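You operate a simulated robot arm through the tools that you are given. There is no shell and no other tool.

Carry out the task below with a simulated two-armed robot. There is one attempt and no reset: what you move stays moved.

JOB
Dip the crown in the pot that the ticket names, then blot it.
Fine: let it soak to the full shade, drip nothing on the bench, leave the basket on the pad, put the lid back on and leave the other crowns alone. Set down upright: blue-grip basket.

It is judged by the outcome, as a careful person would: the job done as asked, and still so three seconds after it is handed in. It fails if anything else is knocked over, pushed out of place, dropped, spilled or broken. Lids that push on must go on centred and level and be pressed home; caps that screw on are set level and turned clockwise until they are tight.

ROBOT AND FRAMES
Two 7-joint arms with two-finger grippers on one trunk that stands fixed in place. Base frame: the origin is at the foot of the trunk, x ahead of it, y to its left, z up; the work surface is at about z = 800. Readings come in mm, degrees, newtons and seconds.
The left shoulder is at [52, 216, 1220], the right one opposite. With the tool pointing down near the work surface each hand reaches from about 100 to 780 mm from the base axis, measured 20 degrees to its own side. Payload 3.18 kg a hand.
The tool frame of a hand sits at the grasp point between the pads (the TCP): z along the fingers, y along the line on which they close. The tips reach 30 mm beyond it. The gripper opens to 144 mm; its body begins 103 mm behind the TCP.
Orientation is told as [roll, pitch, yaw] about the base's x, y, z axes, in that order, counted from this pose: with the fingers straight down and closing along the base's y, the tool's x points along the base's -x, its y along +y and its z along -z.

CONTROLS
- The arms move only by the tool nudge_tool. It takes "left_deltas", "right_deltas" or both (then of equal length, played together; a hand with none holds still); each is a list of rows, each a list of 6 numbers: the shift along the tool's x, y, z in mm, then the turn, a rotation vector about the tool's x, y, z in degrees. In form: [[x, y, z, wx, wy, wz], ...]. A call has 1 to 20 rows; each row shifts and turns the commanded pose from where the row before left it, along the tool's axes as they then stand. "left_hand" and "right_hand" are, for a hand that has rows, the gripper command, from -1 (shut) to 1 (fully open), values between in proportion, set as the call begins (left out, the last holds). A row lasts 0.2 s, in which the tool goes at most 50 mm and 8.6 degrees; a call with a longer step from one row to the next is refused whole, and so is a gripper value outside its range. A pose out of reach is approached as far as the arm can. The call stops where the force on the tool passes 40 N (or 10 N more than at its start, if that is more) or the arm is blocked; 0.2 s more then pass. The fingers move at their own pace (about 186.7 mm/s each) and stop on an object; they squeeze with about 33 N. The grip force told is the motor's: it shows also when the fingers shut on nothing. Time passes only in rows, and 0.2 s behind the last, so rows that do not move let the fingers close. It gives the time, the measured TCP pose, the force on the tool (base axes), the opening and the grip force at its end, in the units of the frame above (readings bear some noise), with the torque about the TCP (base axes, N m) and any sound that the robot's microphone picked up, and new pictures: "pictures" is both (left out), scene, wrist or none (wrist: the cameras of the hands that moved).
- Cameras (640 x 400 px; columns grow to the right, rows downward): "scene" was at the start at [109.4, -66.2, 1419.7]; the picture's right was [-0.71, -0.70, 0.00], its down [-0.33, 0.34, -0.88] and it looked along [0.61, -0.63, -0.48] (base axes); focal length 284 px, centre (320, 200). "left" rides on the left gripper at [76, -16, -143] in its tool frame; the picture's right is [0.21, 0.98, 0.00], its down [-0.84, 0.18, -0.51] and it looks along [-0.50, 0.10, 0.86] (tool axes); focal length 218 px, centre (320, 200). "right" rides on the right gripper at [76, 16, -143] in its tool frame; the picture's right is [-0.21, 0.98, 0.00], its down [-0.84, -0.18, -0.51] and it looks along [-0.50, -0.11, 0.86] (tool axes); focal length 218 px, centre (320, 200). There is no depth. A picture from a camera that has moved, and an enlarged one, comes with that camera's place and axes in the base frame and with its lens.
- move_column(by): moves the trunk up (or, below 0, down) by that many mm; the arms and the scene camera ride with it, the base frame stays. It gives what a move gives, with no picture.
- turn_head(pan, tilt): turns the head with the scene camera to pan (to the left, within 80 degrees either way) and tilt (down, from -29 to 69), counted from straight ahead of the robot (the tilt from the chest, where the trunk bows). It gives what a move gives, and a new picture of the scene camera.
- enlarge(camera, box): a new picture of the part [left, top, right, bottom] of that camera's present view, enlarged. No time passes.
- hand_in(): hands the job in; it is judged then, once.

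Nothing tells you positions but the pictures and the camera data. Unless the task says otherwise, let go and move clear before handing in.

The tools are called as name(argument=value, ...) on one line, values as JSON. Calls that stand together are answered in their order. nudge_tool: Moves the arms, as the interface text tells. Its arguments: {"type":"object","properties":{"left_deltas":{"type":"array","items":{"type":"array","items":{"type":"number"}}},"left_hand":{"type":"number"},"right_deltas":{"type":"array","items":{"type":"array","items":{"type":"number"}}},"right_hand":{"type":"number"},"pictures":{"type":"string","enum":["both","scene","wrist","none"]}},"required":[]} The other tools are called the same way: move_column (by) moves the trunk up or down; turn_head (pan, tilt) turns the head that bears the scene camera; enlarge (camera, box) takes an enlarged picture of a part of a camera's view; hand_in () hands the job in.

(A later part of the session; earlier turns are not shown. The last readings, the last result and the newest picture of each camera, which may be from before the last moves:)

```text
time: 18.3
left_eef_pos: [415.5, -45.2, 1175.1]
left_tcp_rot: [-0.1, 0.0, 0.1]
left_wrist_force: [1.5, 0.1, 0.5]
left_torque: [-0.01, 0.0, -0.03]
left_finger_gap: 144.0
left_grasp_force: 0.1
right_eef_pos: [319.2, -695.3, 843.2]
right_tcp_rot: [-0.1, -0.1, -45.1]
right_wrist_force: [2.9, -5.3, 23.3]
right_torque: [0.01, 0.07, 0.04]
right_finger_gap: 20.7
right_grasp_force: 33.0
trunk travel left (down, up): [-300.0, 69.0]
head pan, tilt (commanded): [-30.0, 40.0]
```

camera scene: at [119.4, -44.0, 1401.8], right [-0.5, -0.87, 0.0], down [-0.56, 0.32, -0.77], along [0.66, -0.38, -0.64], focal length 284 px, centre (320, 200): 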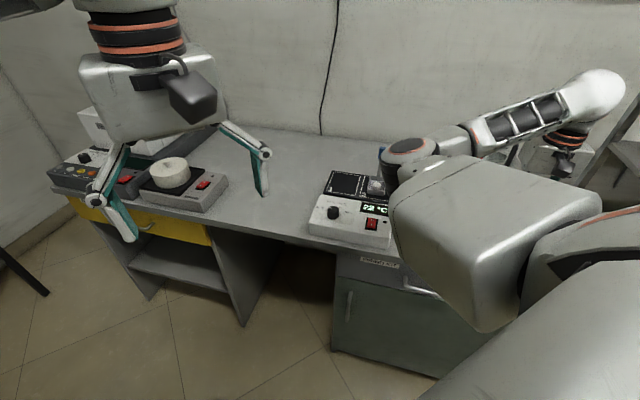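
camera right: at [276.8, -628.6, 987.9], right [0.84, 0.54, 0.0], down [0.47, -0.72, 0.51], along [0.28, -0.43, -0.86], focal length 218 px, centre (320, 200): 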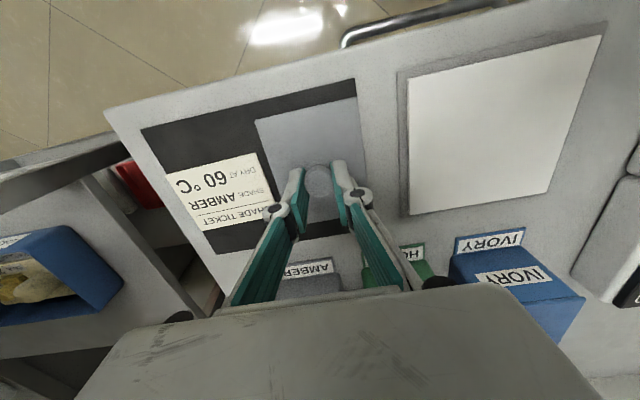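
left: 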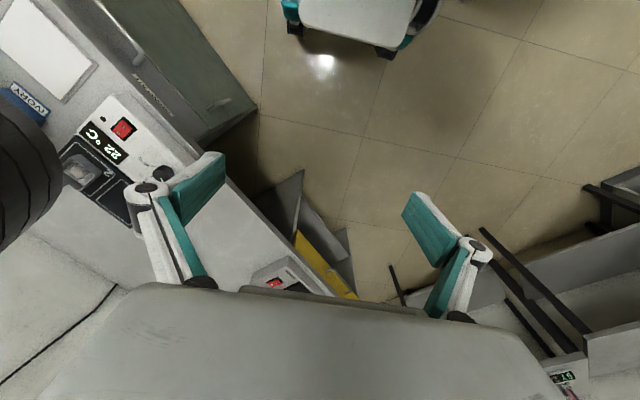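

The lid is resting on the mat, with contact force at TCP z 843. I'll ease off the pressure, open and rise.

nudge_tool(right_deltas=[[0, 0, -2, 0, 0, 0], [0, 0, 0, 0, 0, 0]], pictures="none")

nudge_tool(right_deltas=[[0, 0, 0, 0, 0, 0], [0, 0, 0, 0, 0, 0]], right_hand=-0.3, pictures="wrist")

nudge_tool(right_deltas=[[0, 0, -15, 0, 0, 0], [0, 0, -35, 0, 0, 0], [0, 0, -40, 0, 0, 0], [0, 0, -40, 0, 0, 0], [0, 0, -40, 0, 0, 0], [0, 0, -40, 0, 0, 0], [0, 0, 0, 0, 0, 0]], pictures="both")

```text
time: 18.9
left_eef_pos: [415.9, -47.6, 1173.8]
left_tcp_rot: [-0.1, -0.1, 0.0]
left_wrist_force: [-0.6, 0.5, -1.0]
left_torque: [-0.03, 0.0, 0.0]
left_finger_gap: 144.0
left_grasp_force: 0.1
right_eef_pos: [319.4, -693.1, 842.1]
right_tcp_rot: [0.0, 0.0, -45.1]
right_wrist_force: [1.8, -7.7, 14.0]
right_torque: [-0.22, -0.21, 0.0]
right_finger_gap: 20.6
right_grasp_force: 33.2
trunk travel left (down, up): [-300.0, 69.0]
head pan, tilt (commanded): [-30.0, 40.0]
```

```text
time: 19.5
left_eef_pos: [417.2, -47.9, 1174.5]
left_tcp_rot: [-0.1, 0.0, 0.1]
left_wrist_force: [-0.3, 0.6, 0.2]
left_torque: [0.0, 0.0, 0.01]
left_finger_gap: 143.9
left_grasp_force: 0.1
right_eef_pos: [319.5, -693.3, 841.5]
right_tcp_rot: [0.0, 0.2, -45.0]
right_wrist_force: [0.5, 0.8, 1.5]
right_torque: [0.02, -0.01, 0.01]
right_finger_gap: 49.7
right_grasp_force: 0.0
trunk travel left (down, up): [-300.0, 69.0]
head pan, tilt (commanded): [-30.0, 40.0]
camera right: at [276.9, -627.0, 984.6], right [0.84, 0.54, 0.0], down [0.47, -0.72, 0.51], along [0.28, -0.42, -0.86], focal length 218 px, centre (320, 200)
```

right: 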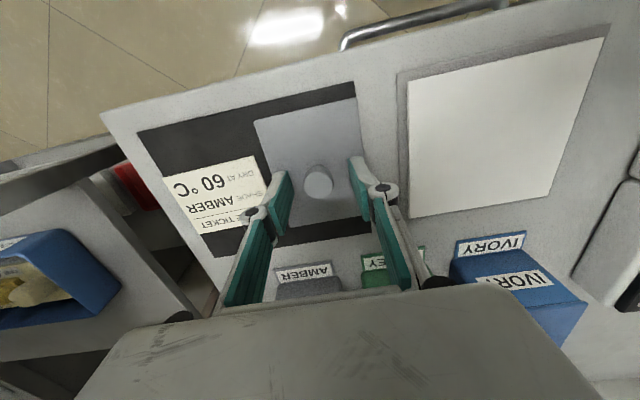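

```text
time: 21.1
left_eef_pos: [416.8, -48.2, 1173.8]
left_tcp_rot: [0.0, 0.0, 0.1]
left_wrist_force: [0.4, -0.9, 0.3]
left_torque: [0.0, 0.01, 0.0]
left_finger_gap: 144.0
left_grasp_force: 0.1
right_eef_pos: [320.6, -694.6, 1051.6]
right_tcp_rot: [0.0, 0.0, -45.0]
right_wrist_force: [1.5, -0.2, 0.0]
right_torque: [0.01, -0.01, 0.01]
right_finger_gap: 50.5
right_grasp_force: 0.1
trunk travel left (down, up): [-300.0, 69.0]
head pan, tilt (commanded): [-30.0, 40.0]
camera scene: at [119.7, -44.1, 1401.7], right [-0.5, -0.87, 0.0], down [-0.56, 0.32, -0.77], along [0.66, -0.38, -0.64], focal length 284 px, centre (320, 200)
camera right: at [278.2, -627.5, 1193.5], right [0.84, 0.54, 0.0], down [0.47, -0.72, 0.51], along [0.28, -0.43, -0.86], focal length 218 px, centre (320, 200)
```

scene: 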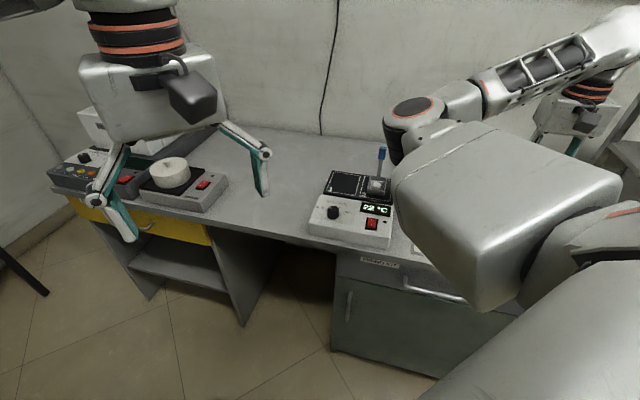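
right: 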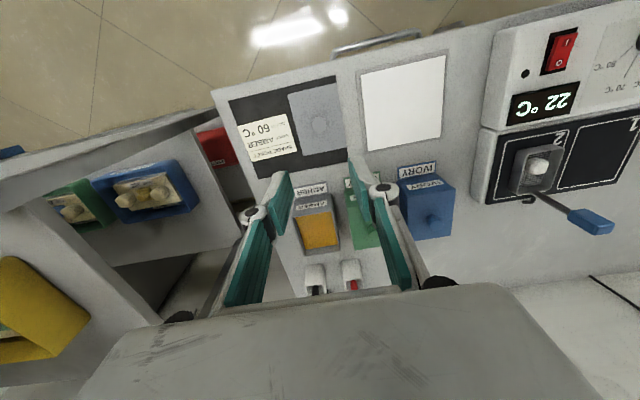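

The lid lies safely on the mat. Next is the basket, so I'll measure its grip from both cameras.

enlarge(camera="right", box=[490, 130, 630, 250])

enlarge(camera="scene", box=[340, 135, 410, 205])

enlarge(camera="right", box=[220, 50, 480, 260])

```text
3.33 times, centred on (560, 190) of right
camera zoom: at [278.2, -627.5, 1193.5], right [0.84, 0.54, 0.0], down [0.47, -0.72, 0.51], along [0.28, -0.43, -0.86], focal length 728 px, centre (-480, 233)
```

zoom: 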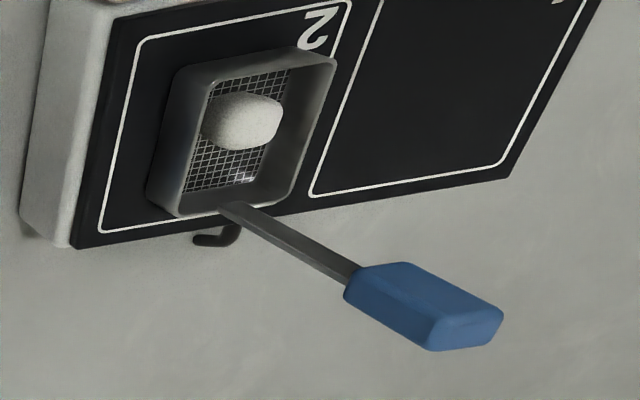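

```text
5.71 times, centred on (375, 170) of scene
camera zoom: at [119.7, -44.1, 1401.7], right [-0.5, -0.87, 0.0], down [-0.56, 0.32, -0.77], along [0.66, -0.38, -0.64], focal length 1626 px, centre (6, 371)
```

zoom: 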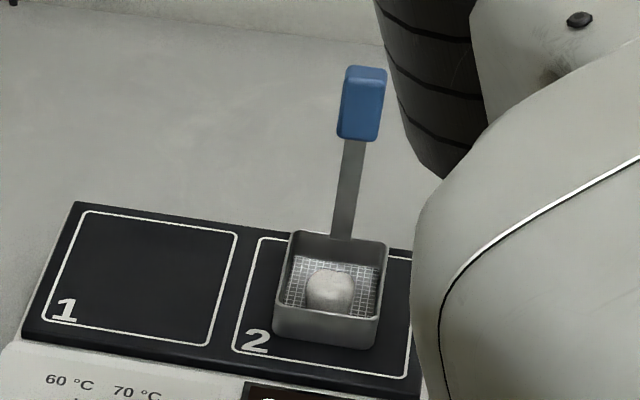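

```text
1.90 times, centred on (350, 155) of right
camera zoom: at [278.2, -627.5, 1193.5], right [0.84, 0.54, 0.0], down [0.47, -0.72, 0.51], along [0.28, -0.43, -0.86], focal length 416 px, centre (263, 286)
```

zoom: 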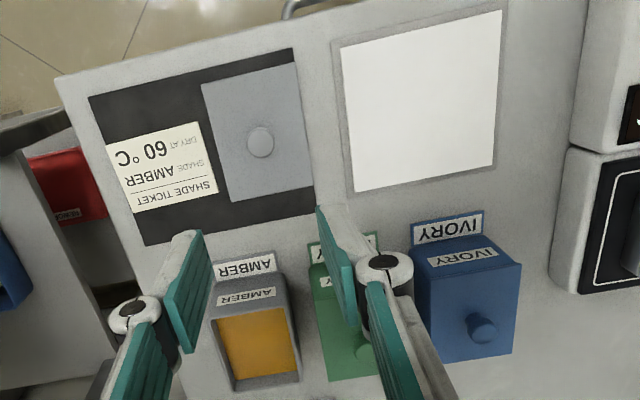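

The grip top is at about [671, −577, 978] and the basket is about 55 × 69 mm with its handle at the back. To dip it, the hand must reach about 35 mm beyond the pot's centre. I'll test that reach, well above the pot, before taking the basket.

nudge_tool(right_deltas=[[-37, -8, 8, 0, 0, 0], [-37, -8, 10, 0, 0, 0], [-37, -8, 10, 0, 0, 0], [-37, -8, 10, 0, 0, 0], [-37, -8, 10, 0, 0, 0], [-37, -7, 10, 0, 0, 0], [0, 0, 0, 0, 0, 0]], pictures="wrist")

```text
time: 22.7
left_eef_pos: [417.3, -47.2, 1173.5]
left_tcp_rot: [0.0, 0.1, 0.1]
left_wrist_force: [0.2, 0.6, 1.3]
left_torque: [0.01, 0.01, -0.01]
left_finger_gap: 144.1
left_grasp_force: 0.1
right_eef_pos: [437.5, -876.7, 995.7]
right_tcp_rot: [0.2, -0.1, -44.9]
right_wrist_force: [-0.5, -0.1, -0.4]
right_torque: [0.0, 0.06, 0.05]
right_finger_gap: 50.3
right_grasp_force: 0.1
right hand out of reach, approached as far as the arm can: row 6
trunk travel left (down, up): [-300.0, 69.0]
head pan, tilt (commanded): [-30.0, 40.0]
camera right: at [395.8, -810.3, 1137.6], right [0.84, 0.54, 0.0], down [0.47, -0.72, 0.51], along [0.28, -0.43, -0.86], focal length 218 px, centre (320, 200)
```

right: 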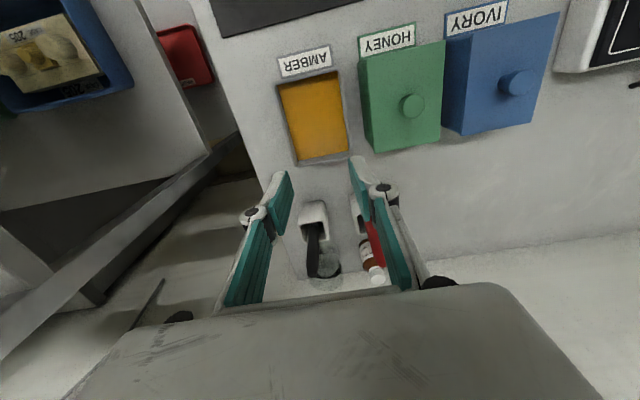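

Straight down, the hand stops about 13 mm short of where it needs to be. If I grip the handle with the hand tilted about 12° forward, I gain enough reach while the basket stays level. Before bringing the right arm left, I'll check the space around the left arm so I can move it aside.

turn_head(pan=35, tilt=30)

```text
time: 24.0
left_eef_pos: [416.2, -47.2, 1174.4]
left_tcp_rot: [0.0, 0.0, 0.2]
left_wrist_force: [-0.5, 0.2, 0.3]
left_torque: [0.0, -0.01, 0.01]
left_finger_gap: 144.0
left_grasp_force: 0.0
right_eef_pos: [437.0, -876.2, 996.0]
right_tcp_rot: [0.1, -0.1, -45.0]
right_wrist_force: [-0.6, 0.1, -0.6]
right_torque: [0.02, -0.03, 0.02]
right_finger_gap: 50.7
right_grasp_force: 0.1
trunk travel left (down, up): [-300.0, 69.0]
head pan, tilt (commanded): [35.0, 30.0]
camera scene: at [119.7, 50.6, 1417.2], right [0.57, -0.82, 0.0], down [-0.41, -0.29, -0.87], along [0.71, 0.5, -0.5], focal length 284 px, centre (320, 200)
```

scene: 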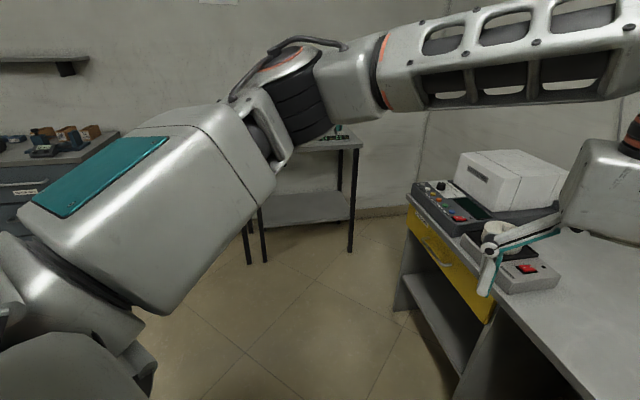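

The left side is open, so I'll move the left hand back and to its own side, out of the way.

nudge_tool(left_deltas=[[12, 40, 0, 0, 0, 0], [12, 40, 0, 0, 0, 0], [12, 40, 0, 0, 0, 0], [12, 40, 0, 0, 0, 0], [12, 40, 0, 0, 0, 0], [0, 40, 0, 0, 0, 0]], pictures="scene")

turn_head(pan=-30, tilt=40)

```text
time: 25.4
left_eef_pos: [355.5, 195.0, 1173.3]
left_tcp_rot: [-0.1, 0.0, 0.0]
left_wrist_force: [0.3, 0.0, -0.2]
left_torque: [-0.03, -0.01, -0.02]
left_finger_gap: 144.0
left_grasp_force: 0.0
right_eef_pos: [438.4, -875.7, 996.8]
right_tcp_rot: [0.1, -0.1, -45.0]
right_wrist_force: [0.3, -1.0, 0.5]
right_torque: [-0.03, -0.01, 0.05]
right_finger_gap: 50.4
right_grasp_force: 0.1
trunk travel left (down, up): [-300.0, 69.0]
head pan, tilt (commanded): [35.0, 30.0]
camera scene: at [119.4, 51.9, 1417.2], right [0.57, -0.82, 0.0], down [-0.41, -0.29, -0.87], along [0.71, 0.5, -0.5], focal length 284 px, centre (320, 200)
```

scene: 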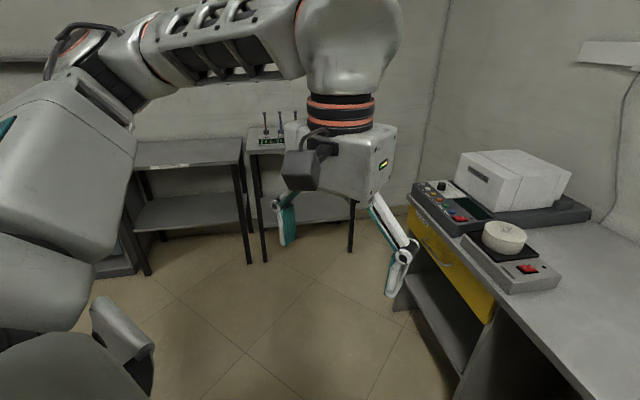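

```text
time: 26.8
left_eef_pos: [355.4, 195.2, 1173.2]
left_tcp_rot: [0.0, 0.1, 0.1]
left_wrist_force: [0.1, -0.1, -0.4]
left_torque: [-0.01, 0.02, -0.01]
left_finger_gap: 144.0
left_grasp_force: 0.1
right_eef_pos: [437.2, -876.5, 996.8]
right_tcp_rot: [0.1, -0.1, -44.9]
right_wrist_force: [0.7, -0.5, 0.2]
right_torque: [0.0, 0.03, 0.02]
right_finger_gap: 50.5
right_grasp_force: 0.2
trunk travel left (down, up): [-300.0, 69.0]
head pan, tilt (commanded): [-30.0, 40.0]
camera scene: at [119.4, -43.6, 1401.9], right [-0.5, -0.87, 0.0], down [-0.56, 0.32, -0.77], along [0.66, -0.38, -0.64], focal length 284 px, centre (320, 200)
```

scene: 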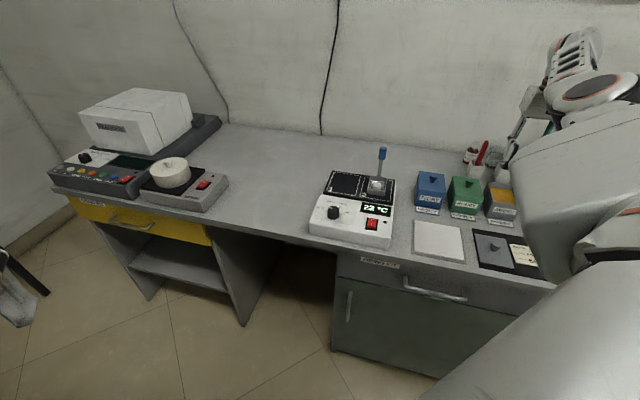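

enlarge(camera="scene", box=[460, 165, 550, 285])

enlarge(camera="right", box=[260, 30, 380, 180])

enlarge(camera="scene", box=[340, 135, 410, 215])

```text
3.33 times, centred on (505, 225) of scene
camera zoom: at [119.4, -43.6, 1401.9], right [-0.5, -0.87, 0.0], down [-0.56, 0.32, -0.77], along [0.66, -0.38, -0.64], focal length 948 px, centre (-297, 117)
```

zoom: 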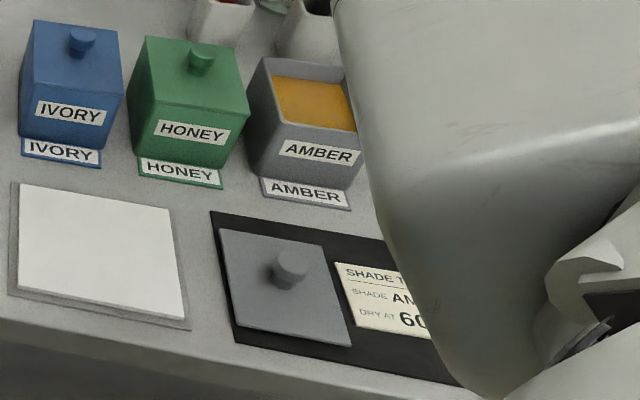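

```text
2.67 times, centred on (320, 105) of right
camera zoom: at [394.6, -809.8, 1138.6], right [0.84, 0.54, 0.0], down [0.47, -0.72, 0.51], along [0.28, -0.43, -0.86], focal length 582 px, centre (320, 453)
```

zoom: 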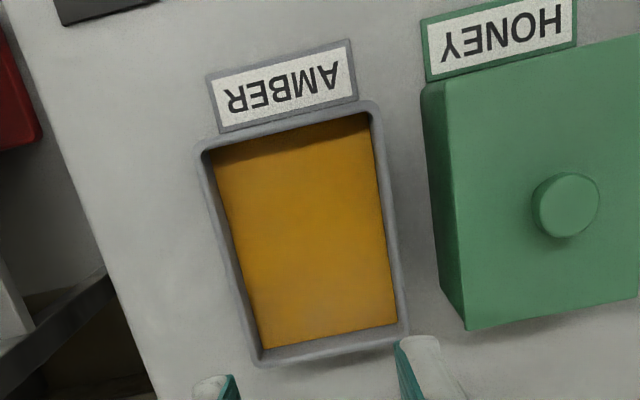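

```text
5.00 times, centred on (375, 175) of scene
camera zoom: at [119.4, -43.6, 1401.9], right [-0.5, -0.87, 0.0], down [-0.56, 0.32, -0.77], along [0.66, -0.38, -0.64], focal length 1423 px, centre (45, 325)
```

zoom: 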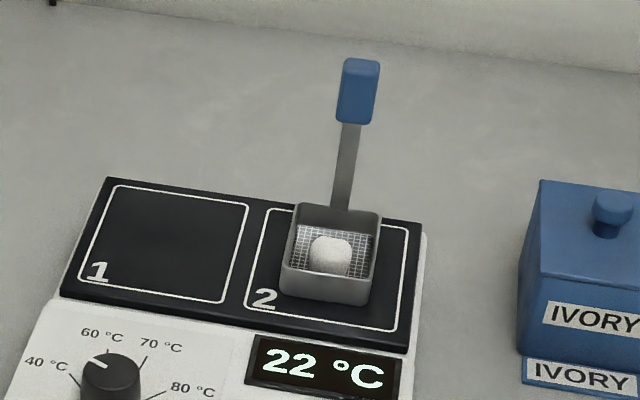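

The pot opening is centred at f≈905, r≈309 in bench axes (f into the bench, r to the right). I'll raise the right hand and travel to above the basket's grip, staying high.

nudge_tool(right_deltas=[[10, 0, -45, 0, 0, 0], [10, 10, -45, 0, 0, 0], [8, 42, 0, 0, 0, 0], [8, 42, 0, 0, 0, 0], [8, 42, 0, 0, 0, 0], [8, 42, 0, 0, 0, 0], [8, 42, 0, 0, 0, 0], [8, 42, 0, 0, 0, 0], [7, 42, 0, 0, 0, 0], [7, 42, 0, 0, 0, 0], [0, 31, 0, 0, 0, 0], [0, 0, 0, 0, 0, 0]], pictures="both", right_hand=0)

```text
time: 29.4
left_eef_pos: [355.7, 194.4, 1174.3]
left_tcp_rot: [0.0, 0.1, 0.0]
left_wrist_force: [0.2, -0.3, -0.6]
left_torque: [-0.01, 0.01, -0.05]
left_finger_gap: 144.3
left_grasp_force: 0.0
right_eef_pos: [647.9, -551.0, 1086.9]
right_tcp_rot: [0.0, 0.0, -45.0]
right_wrist_force: [-0.4, -0.4, 0.4]
right_torque: [0.02, -0.01, -0.01]
right_finger_gap: 72.1
right_grasp_force: 0.1
trunk travel left (down, up): [-300.0, 69.0]
head pan, tilt (commanded): [-30.0, 40.0]
camera scene: at [119.1, -43.5, 1401.9], right [-0.5, -0.87, 0.0], down [-0.56, 0.32, -0.77], along [0.66, -0.38, -0.64], focal length 284 px, centre (320, 200)
camera right: at [604.9, -483.8, 1230.2], right [0.84, 0.54, 0.0], down [0.47, -0.72, 0.51], along [0.28, -0.43, -0.86], focal length 218 px, centre (320, 200)
```

scene: 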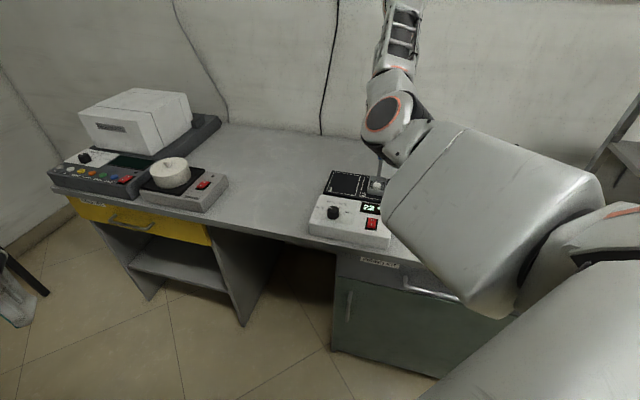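
right: 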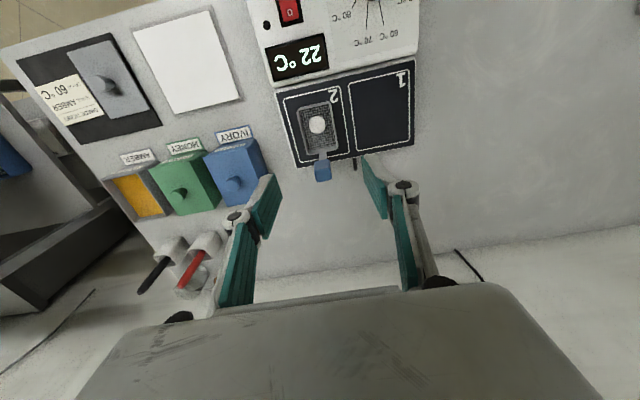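

enlarge(camera="right", box=[270, 70, 390, 200])

```text
3.08 times, centred on (330, 135) of right
camera zoom: at [604.9, -483.8, 1230.2], right [0.84, 0.54, 0.0], down [0.47, -0.72, 0.51], along [0.28, -0.43, -0.86], focal length 672 px, centre (289, 400)
```

zoom: 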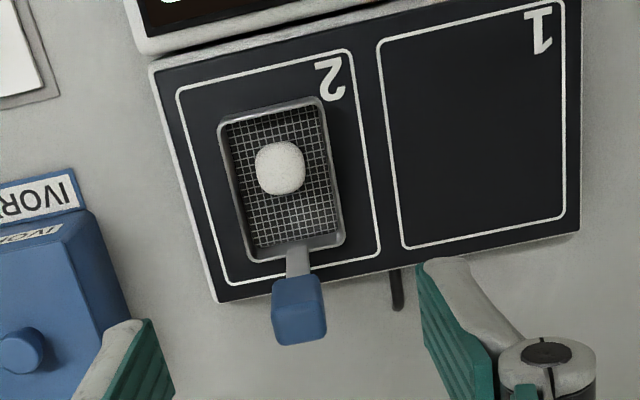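

The grip's top is confirmed at f≈882.5, r≈−66. I'll tilt the hand 12° forward and move to just above the grip.

nudge_tool(right_deltas=[[0, 0, 0, 0, -6, 0], [0, 0, 0, 0, -6, 0], [-12, -1, 26, 0, 0, 0], [-12, -1, 27, 0, 0, 0], [0, 0, 0, 0, 0, 0]], pictures="both")

```text
time: 30.6
left_eef_pos: [354.7, 194.9, 1173.4]
left_tcp_rot: [0.0, 0.0, 0.1]
left_wrist_force: [0.3, -0.2, -0.5]
left_torque: [0.03, 0.03, 0.02]
left_finger_gap: 144.2
left_grasp_force: 0.0
right_eef_pos: [669.0, -578.1, 1039.8]
right_tcp_rot: [0.0, -12.0, -44.9]
right_wrist_force: [-1.2, -0.6, -0.6]
right_torque: [0.03, 0.01, 0.01]
right_finger_gap: 71.8
right_grasp_force: 0.1
trunk travel left (down, up): [-300.0, 69.0]
head pan, tilt (commanded): [-30.0, 40.0]
camera scene: at [119.1, -44.0, 1401.9], right [-0.5, -0.87, 0.0], down [-0.56, 0.32, -0.77], along [0.66, -0.38, -0.64], focal length 284 px, centre (320, 200)
camera right: at [606.7, -490.9, 1163.8], right [0.84, 0.55, 0.04], down [0.38, -0.64, 0.67], along [0.4, -0.55, -0.74], focal length 218 px, centre (320, 200)
```

scene: 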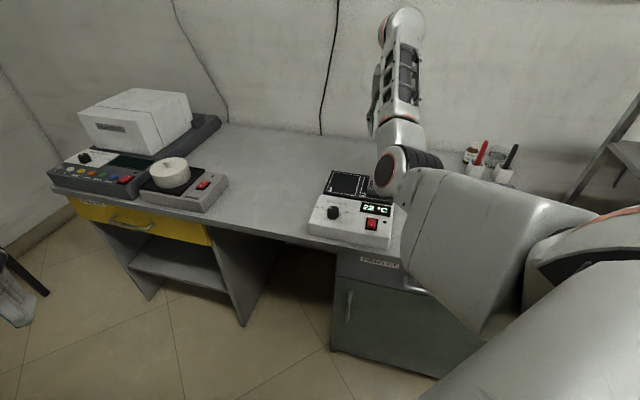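
right: 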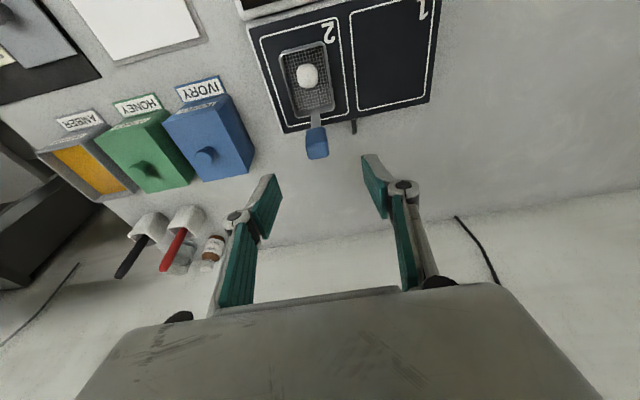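

nudge_tool(right_deltas=[[4.3, 1, 20.3, 0, 0, 0], [4.3, 0.5, 20.3, 0, 0, 0], [4.3, 0, 20.3, 0, 0, 0], [4.3, 0, 20.3, 0, 0, 0], [0, 0, 0, 0, 0, 0]], pictures="wrist")

enlarge(camera="right", box=[220, 60, 420, 260])

```text
time: 31.8
left_eef_pos: [355.4, 195.1, 1174.4]
left_tcp_rot: [0.0, 0.0, 0.1]
left_wrist_force: [-0.2, -0.1, 0.0]
left_torque: [0.0, -0.01, 0.02]
left_finger_gap: 144.1
left_grasp_force: 0.1
right_eef_pos: [670.2, -574.9, 955.7]
right_tcp_rot: [0.0, -12.0, -45.0]
right_wrist_force: [-0.1, 0.6, -0.2]
right_torque: [0.0, -0.02, 0.03]
right_finger_gap: 72.0
right_grasp_force: 0.0
trunk travel left (down, up): [-300.0, 69.0]
head pan, tilt (commanded): [-30.0, 40.0]
camera right: at [608.0, -488.5, 1079.9], right [0.84, 0.55, 0.04], down [0.38, -0.64, 0.67], along [0.4, -0.54, -0.74], focal length 218 px, centre (320, 200)
```

right: 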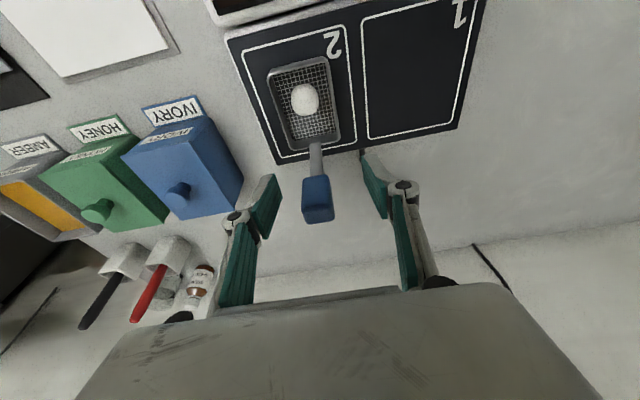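

```text
2.00 times, centred on (320, 160) of right
camera zoom: at [608.0, -488.5, 1079.9], right [0.84, 0.55, 0.04], down [0.38, -0.64, 0.67], along [0.4, -0.54, -0.74], focal length 436 px, centre (320, 280)
```

zoom: 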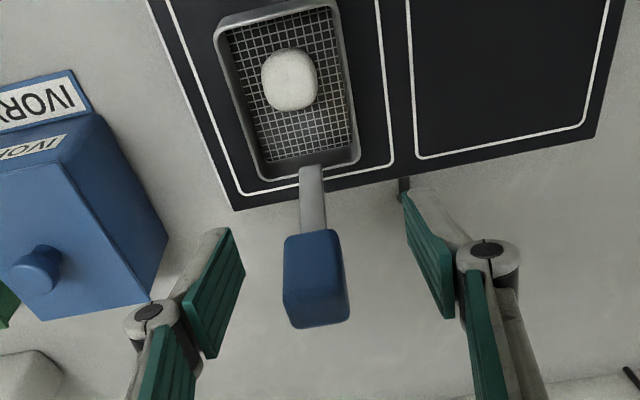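

The grip is centred between the pads, so I'll close on it.

nudge_tool(right_deltas=[[0, 0, 0, 0, 0, 0], [0, 0, 0, 0, 0, 0], [0, 0, 0, 0, 0, 0]], right_hand=-1, pictures="wrist")

enlarge(camera="right", box=[220, 60, 420, 260])

```text
time: 32.6
left_eef_pos: [355.1, 194.0, 1174.4]
left_tcp_rot: [0.0, 0.0, 0.1]
left_wrist_force: [0.1, 0.2, 0.0]
left_torque: [0.01, 0.0, -0.04]
left_finger_gap: 143.8
left_grasp_force: 0.0
right_eef_pos: [671.6, -575.0, 955.8]
right_tcp_rot: [0.0, -12.0, -45.0]
right_wrist_force: [-0.6, 0.3, -0.3]
right_torque: [-0.02, -0.02, 0.04]
right_finger_gap: 20.4
right_grasp_force: 32.9
trunk travel left (down, up): [-300.0, 69.0]
head pan, tilt (commanded): [-30.0, 40.0]
camera right: at [608.1, -488.7, 1080.0], right [0.84, 0.55, 0.04], down [0.38, -0.64, 0.67], along [0.4, -0.54, -0.74], focal length 218 px, centre (320, 200)
```

right: 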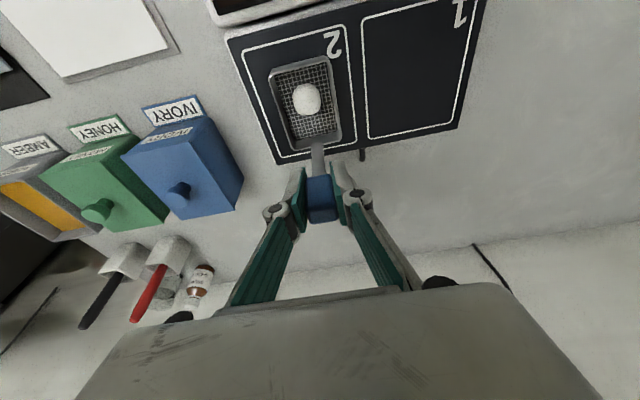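

```text
2.00 times, centred on (320, 160) of right
camera zoom: at [608.1, -488.7, 1080.0], right [0.84, 0.55, 0.04], down [0.38, -0.64, 0.67], along [0.4, -0.54, -0.74], focal length 436 px, centre (320, 280)
```

zoom: 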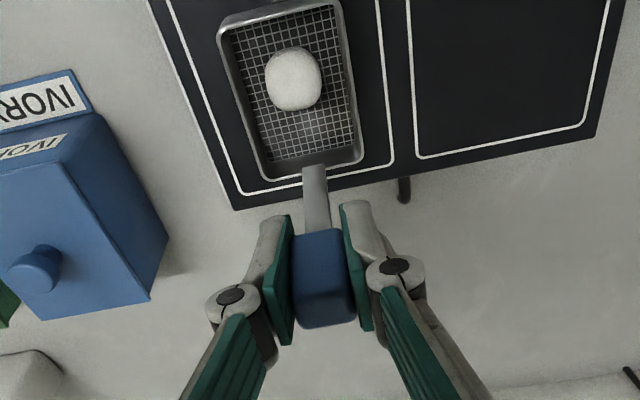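

The grip is held at 20.4 mm. I'll lift straight up gently and check that the basket hangs level.

nudge_tool(right_deltas=[[-0.6, 0, -2.9, 0, 0, 0], [-1.0, 0, -4.9, 0, 0, 0], [-2.1, 0, -9.8, 0, 0, 0], [-3.1, 0, -14.7, 0, 0, 0], [-4.2, 0, -19.6, 0, 0, 0], [-4.2, 0, -19.6, 0, 0, 0], [0, 0, 0, 0, 0, 0]], pictures="both")

enlarge(camera="right", box=[220, 60, 420, 260])

enlarge(camera="scene", box=[320, 100, 440, 220])

```text
time: 34.2
left_eef_pos: [355.5, 193.5, 1174.5]
left_tcp_rot: [0.0, 0.0, 0.1]
left_wrist_force: [-0.8, -0.4, -0.2]
left_torque: [-0.01, 0.01, 0.0]
left_finger_gap: 144.2
left_grasp_force: 0.1
right_eef_pos: [671.8, -577.4, 1029.0]
right_tcp_rot: [-0.1, -12.0, -45.0]
right_wrist_force: [-0.1, 0.3, -0.5]
right_torque: [-0.04, 0.0, -0.01]
right_finger_gap: 20.4
right_grasp_force: 32.6
trunk travel left (down, up): [-300.0, 69.0]
head pan, tilt (commanded): [-30.0, 40.0]
camera scene: at [119.6, -43.9, 1401.8], right [-0.5, -0.87, 0.0], down [-0.56, 0.32, -0.77], along [0.66, -0.38, -0.64], focal length 284 px, centre (320, 200)
camera right: at [608.7, -489.8, 1153.0], right [0.84, 0.55, 0.04], down [0.38, -0.64, 0.67], along [0.39, -0.54, -0.74], focal length 218 px, centre (320, 200)
```

scene: 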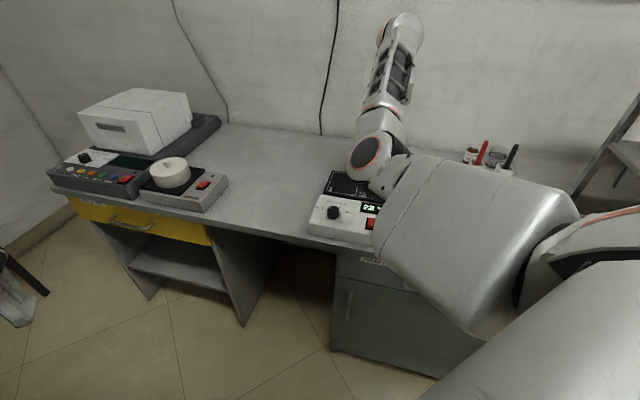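
right: 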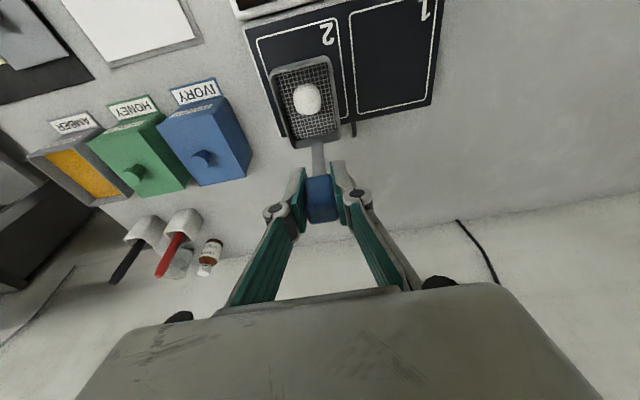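

```text
2.00 times, centred on (320, 160) of right
camera zoom: at [608.7, -489.8, 1153.0], right [0.84, 0.55, 0.04], down [0.38, -0.64, 0.67], along [0.39, -0.54, -0.74], focal length 436 px, centre (320, 280)
```

zoom: 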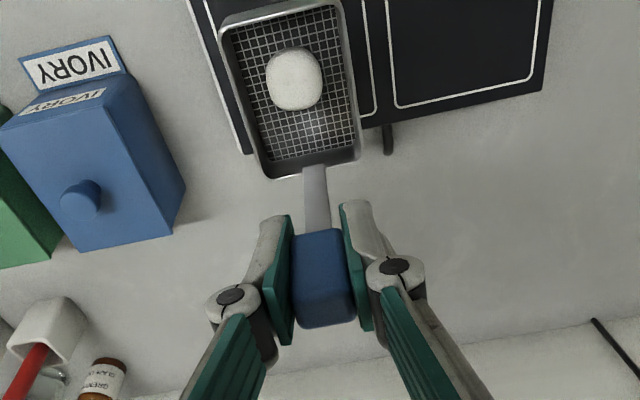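

```text
3.33 times, centred on (380, 160) of scene
camera zoom: at [119.6, -43.9, 1401.8], right [-0.5, -0.87, 0.0], down [-0.56, 0.32, -0.77], along [0.66, -0.38, -0.64], focal length 948 px, centre (120, 333)
```

zoom: 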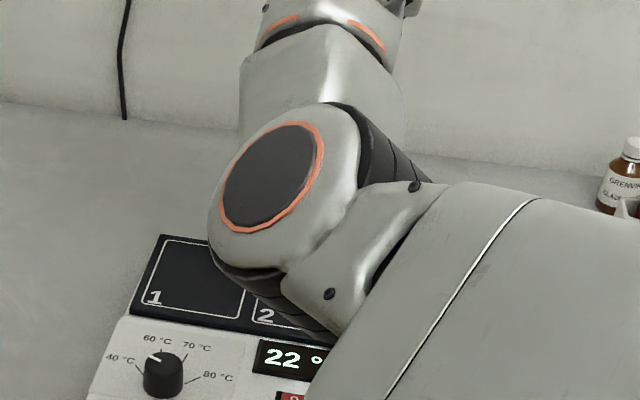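

The basket is held rigidly and level. I'll raise it a bit more and carry it across, above the knobs, to over the amber pot.

nudge_tool(right_deltas=[[-4.4, 0, -20.5, 0, 0, 0], [-3, -15, 0.6, 0, 0, 0], [-4, -28, 0.9, 0, 0, 0], [-4, -30, 0.9, 0, 0, 0], [-4, -30, 0.9, 0, 0, 0], [-4, -30, 0.9, 0, 0, 0], [-4, -30, 0.9, 0, 0, 0], [-4, -30, 0.9, 0, 0, 0], [-4, -30, 0.9, 0, 0, 0], [-4, -30, 0.9, 0, 0, 0], [-4, -30, 0.9, 0, 0, 0], [-4, -30, 0.9, 0, 0, 0], [-4, -28, 0.9, 0, 0, 0], [-4, -20, 0.9, 0, 0, 0], [0, -12, 0, 0, 0, 0], [0, 0, 0, 0, 0, 0]], pictures="both")

enlarge(camera="right", box=[220, 40, 420, 240])

```text
time: 37.6
left_eef_pos: [354.6, 193.3, 1173.9]
left_tcp_rot: [0.0, 0.0, 0.1]
left_wrist_force: [-0.7, 0.0, -0.4]
left_torque: [0.0, 0.0, 0.02]
left_finger_gap: 144.2
left_grasp_force: 0.0
right_eef_pos: [440.8, -877.6, 1049.3]
right_tcp_rot: [-0.1, -11.9, -45.1]
right_wrist_force: [0.0, 0.3, -1.6]
right_torque: [-0.01, -0.03, 0.03]
right_finger_gap: 20.5
right_grasp_force: 32.8
trunk travel left (down, up): [-300.0, 69.0]
head pan, tilt (commanded): [-30.0, 40.0]
camera scene: at [119.5, -43.7, 1401.8], right [-0.5, -0.87, 0.0], down [-0.56, 0.32, -0.77], along [0.66, -0.38, -0.64], focal length 284 px, centre (320, 200)
camera right: at [379.9, -791.5, 1172.8], right [0.84, 0.55, 0.04], down [0.38, -0.64, 0.67], along [0.4, -0.54, -0.74], focal length 218 px, centre (320, 200)
```

scene: 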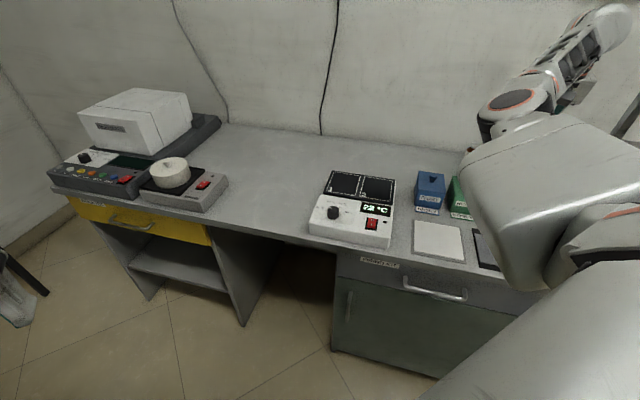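
right: 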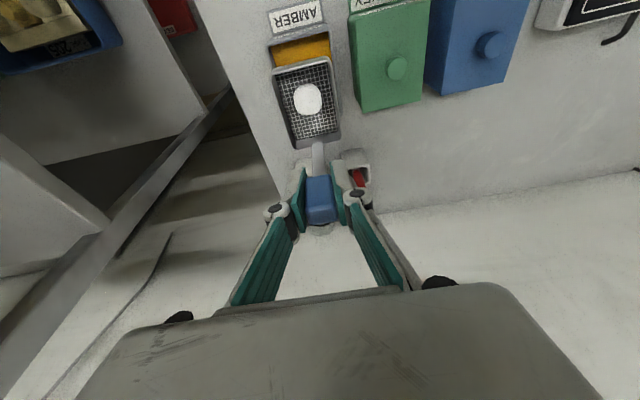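

```text
2.00 times, centred on (320, 140) of right
camera zoom: at [379.9, -791.5, 1172.8], right [0.84, 0.55, 0.04], down [0.38, -0.64, 0.67], along [0.4, -0.54, -0.74], focal length 436 px, centre (320, 320)
```

zoom: 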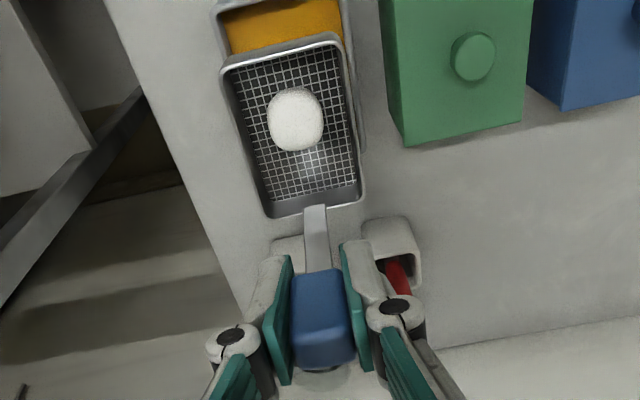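

The basket is over the pot. I'll shift 3 mm forward and lower it to just above the rim, then check alignment.

nudge_tool(right_deltas=[[2.6, 0, 15.8, 0, 0, 0], [2.6, 0, 15.8, 0, 0, 0], [2.6, 0, 15.8, 0, 0, 0], [2.6, 0, 15.8, 0, 0, 0], [0, 0, 0, 0, 0, 0]], pictures="both")

enlarge(camera="right", box=[220, 20, 420, 220])

```text
time: 38.8
left_eef_pos: [355.6, 195.0, 1174.1]
left_tcp_rot: [-0.1, 0.0, 0.1]
left_wrist_force: [-0.3, 0.1, 0.1]
left_torque: [0.01, 0.01, 0.0]
left_finger_gap: 144.0
left_grasp_force: 0.1
right_eef_pos: [445.8, -880.5, 985.0]
right_tcp_rot: [-0.1, -12.0, -45.0]
right_wrist_force: [0.5, 0.4, -1.4]
right_torque: [-0.04, -0.02, 0.0]
right_finger_gap: 20.5
right_grasp_force: 32.8
trunk travel left (down, up): [-300.0, 69.0]
head pan, tilt (commanded): [-30.0, 40.0]
camera scene: at [119.3, -43.5, 1401.9], right [-0.5, -0.87, 0.0], down [-0.56, 0.32, -0.77], along [0.66, -0.38, -0.64], focal length 284 px, centre (320, 200)
camera right: at [383.5, -793.6, 1109.6], right [0.84, 0.55, 0.04], down [0.38, -0.64, 0.67], along [0.4, -0.54, -0.74], focal length 218 px, centre (320, 200)
```

scene: 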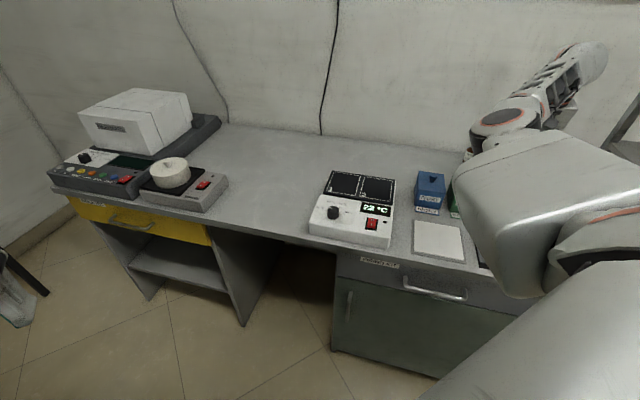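
right: 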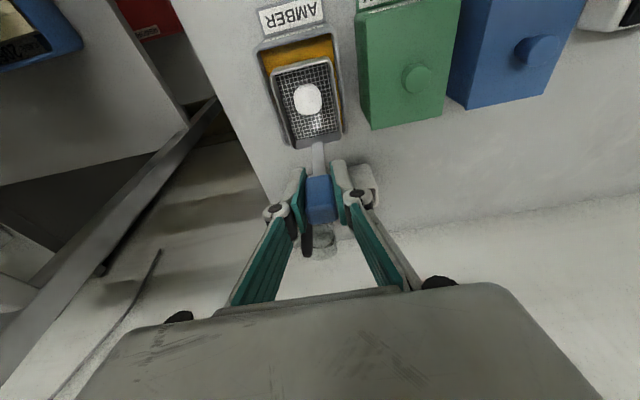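

```text
2.00 times, centred on (320, 120) of right
camera zoom: at [383.5, -793.6, 1109.6], right [0.84, 0.55, 0.04], down [0.38, -0.64, 0.67], along [0.4, -0.54, -0.74], focal length 436 px, centre (320, 360)
```

zoom: 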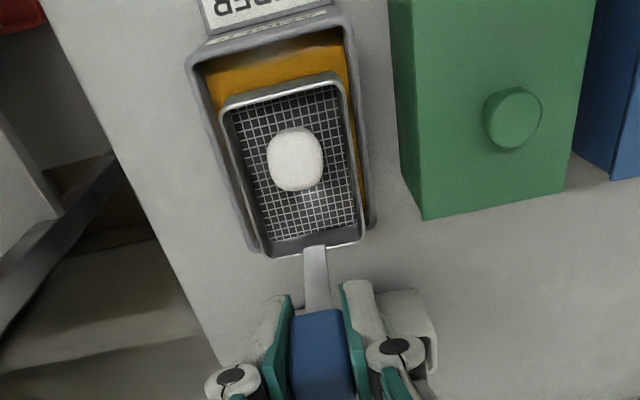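

The basket is well placed fore and aft but about 4.5 mm off to the left. I'll correct that and lower it slowly into the pot.

nudge_tool(right_deltas=[[0, -4.5, 0, 0, 0, 0], [1.66, 0, 7.8, 0, 0, 0], [1.66, 0, 7.8, 0, 0, 0], [1.66, 0, 7.8, 0, 0, 0], [1.66, 0, 7.8, 0, 0, 0], [0, 0, 0, 0, 0, 0]], pictures="wrist")

enlarge(camera="right", box=[220, 20, 420, 220])

```text
time: 40.2
left_eef_pos: [354.9, 193.8, 1174.0]
left_tcp_rot: [0.0, 0.0, 0.1]
left_wrist_force: [0.4, 0.5, 0.8]
left_torque: [0.04, 0.03, -0.01]
left_finger_gap: 144.0
left_grasp_force: 0.1
right_eef_pos: [442.2, -881.1, 953.7]
right_tcp_rot: [0.1, -12.0, -45.0]
right_wrist_force: [-0.5, 0.3, -1.0]
right_torque: [-0.03, 0.0, 0.03]
right_finger_gap: 20.4
right_grasp_force: 32.7
trunk travel left (down, up): [-300.0, 69.0]
head pan, tilt (commanded): [-30.0, 40.0]
camera right: at [379.9, -795.6, 1077.4], right [0.84, 0.55, 0.04], down [0.38, -0.64, 0.67], along [0.4, -0.54, -0.74], focal length 218 px, centre (320, 200)
```

right: 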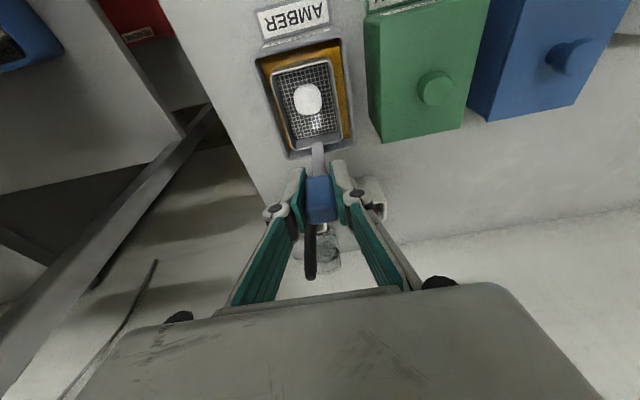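

```text
2.00 times, centred on (320, 120) of right
camera zoom: at [379.9, -795.6, 1077.4], right [0.84, 0.55, 0.04], down [0.38, -0.64, 0.67], along [0.4, -0.54, -0.74], focal length 436 px, centre (320, 360)
```

zoom: 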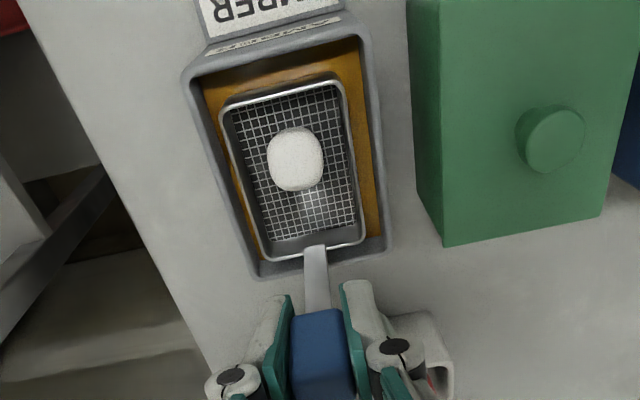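

The basket is just entering the pot, within about 1.6 mm of centre. I'll make a fine correction and lower it on into the liquid.

nudge_tool(right_deltas=[[0, 1.5, 0, 0, 0, 0], [1.05, 0, 4.9, 0, 0, 0], [1.05, 0, 4.9, 0, 0, 0], [1.05, 0, 4.9, 0, 0, 0], [1.05, 0, 4.9, 0, 0, 0], [0, 0, 0, 0, 0, 0]], pictures="wrist")

enlarge(camera="right", box=[220, 20, 420, 220])

```text
time: 41.6
left_eef_pos: [355.6, 194.3, 1174.2]
left_tcp_rot: [0.0, 0.1, 0.0]
left_wrist_force: [-0.3, -0.6, -0.7]
left_torque: [-0.01, 0.0, -0.01]
left_finger_gap: 144.0
left_grasp_force: 0.0
right_eef_pos: [443.9, -881.0, 933.2]
right_tcp_rot: [0.0, -12.0, -45.0]
right_wrist_force: [0.0, 0.3, -0.4]
right_torque: [-0.06, -0.04, 0.04]
right_finger_gap: 20.4
right_grasp_force: 32.9
trunk travel left (down, up): [-300.0, 69.0]
head pan, tilt (commanded): [-30.0, 40.0]
camera right: at [381.2, -794.4, 1057.4], right [0.84, 0.55, 0.04], down [0.38, -0.64, 0.67], along [0.4, -0.54, -0.74], focal length 218 px, centre (320, 200)
```

right: 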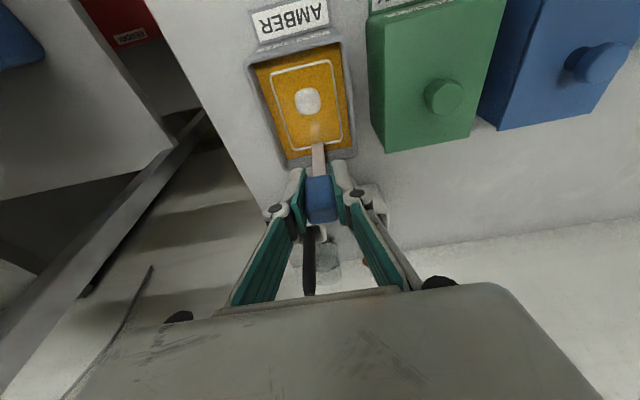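

```text
2.00 times, centred on (320, 120) of right
camera zoom: at [381.2, -794.4, 1057.4], right [0.84, 0.55, 0.04], down [0.38, -0.64, 0.67], along [0.4, -0.54, -0.74], focal length 436 px, centre (320, 360)
```

zoom: 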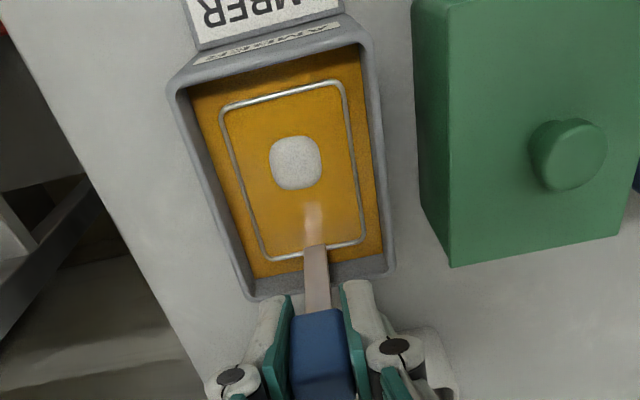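

The basket rim is at the liquid surface but the top of the crown is still out. I'll go lower in small steps, watching the force for the pot floor.

nudge_tool(right_deltas=[[0.62, 0, 2.93, 0, 0, 0], [0.62, 0, 2.93, 0, 0, 0], [0.62, 0, 2.93, 0, 0, 0], [0, 0, 0, 0, 0, 0]], pictures="wrist")

enlarge(camera="right", box=[220, 20, 420, 220])

```text
time: 42.6
left_eef_pos: [354.9, 193.9, 1173.6]
left_tcp_rot: [0.0, 0.1, 0.0]
left_wrist_force: [-0.9, 0.2, 0.7]
left_torque: [-0.03, 0.01, 0.0]
left_finger_gap: 144.1
left_grasp_force: 0.1
right_eef_pos: [442.8, -882.4, 925.2]
right_tcp_rot: [0.0, -12.1, -45.0]
right_wrist_force: [0.2, -0.1, 0.1]
right_torque: [-0.03, -0.01, 0.0]
right_finger_gap: 20.3
right_grasp_force: 33.5
trunk travel left (down, up): [-300.0, 69.0]
head pan, tilt (commanded): [-30.0, 40.0]
camera right: at [381.5, -795.3, 1048.5], right [0.84, 0.55, 0.04], down [0.38, -0.64, 0.67], along [0.4, -0.54, -0.74], focal length 218 px, centre (320, 200)
```

right: 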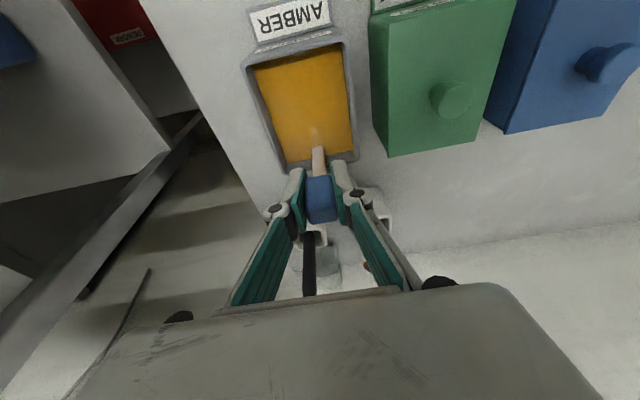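

```text
2.00 times, centred on (320, 120) of right
camera zoom: at [381.5, -795.3, 1048.5], right [0.84, 0.55, 0.04], down [0.38, -0.64, 0.67], along [0.4, -0.54, -0.74], focal length 436 px, centre (320, 360)
```

zoom: 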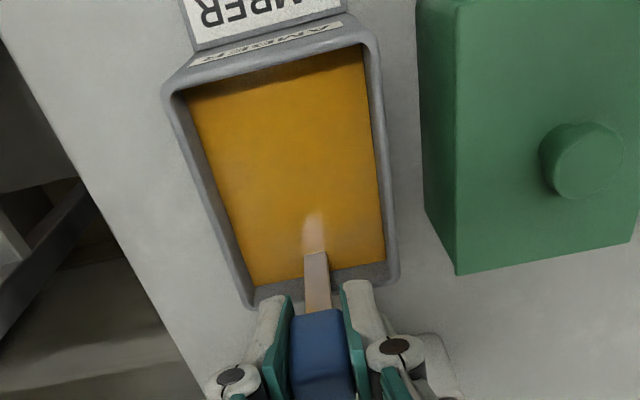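

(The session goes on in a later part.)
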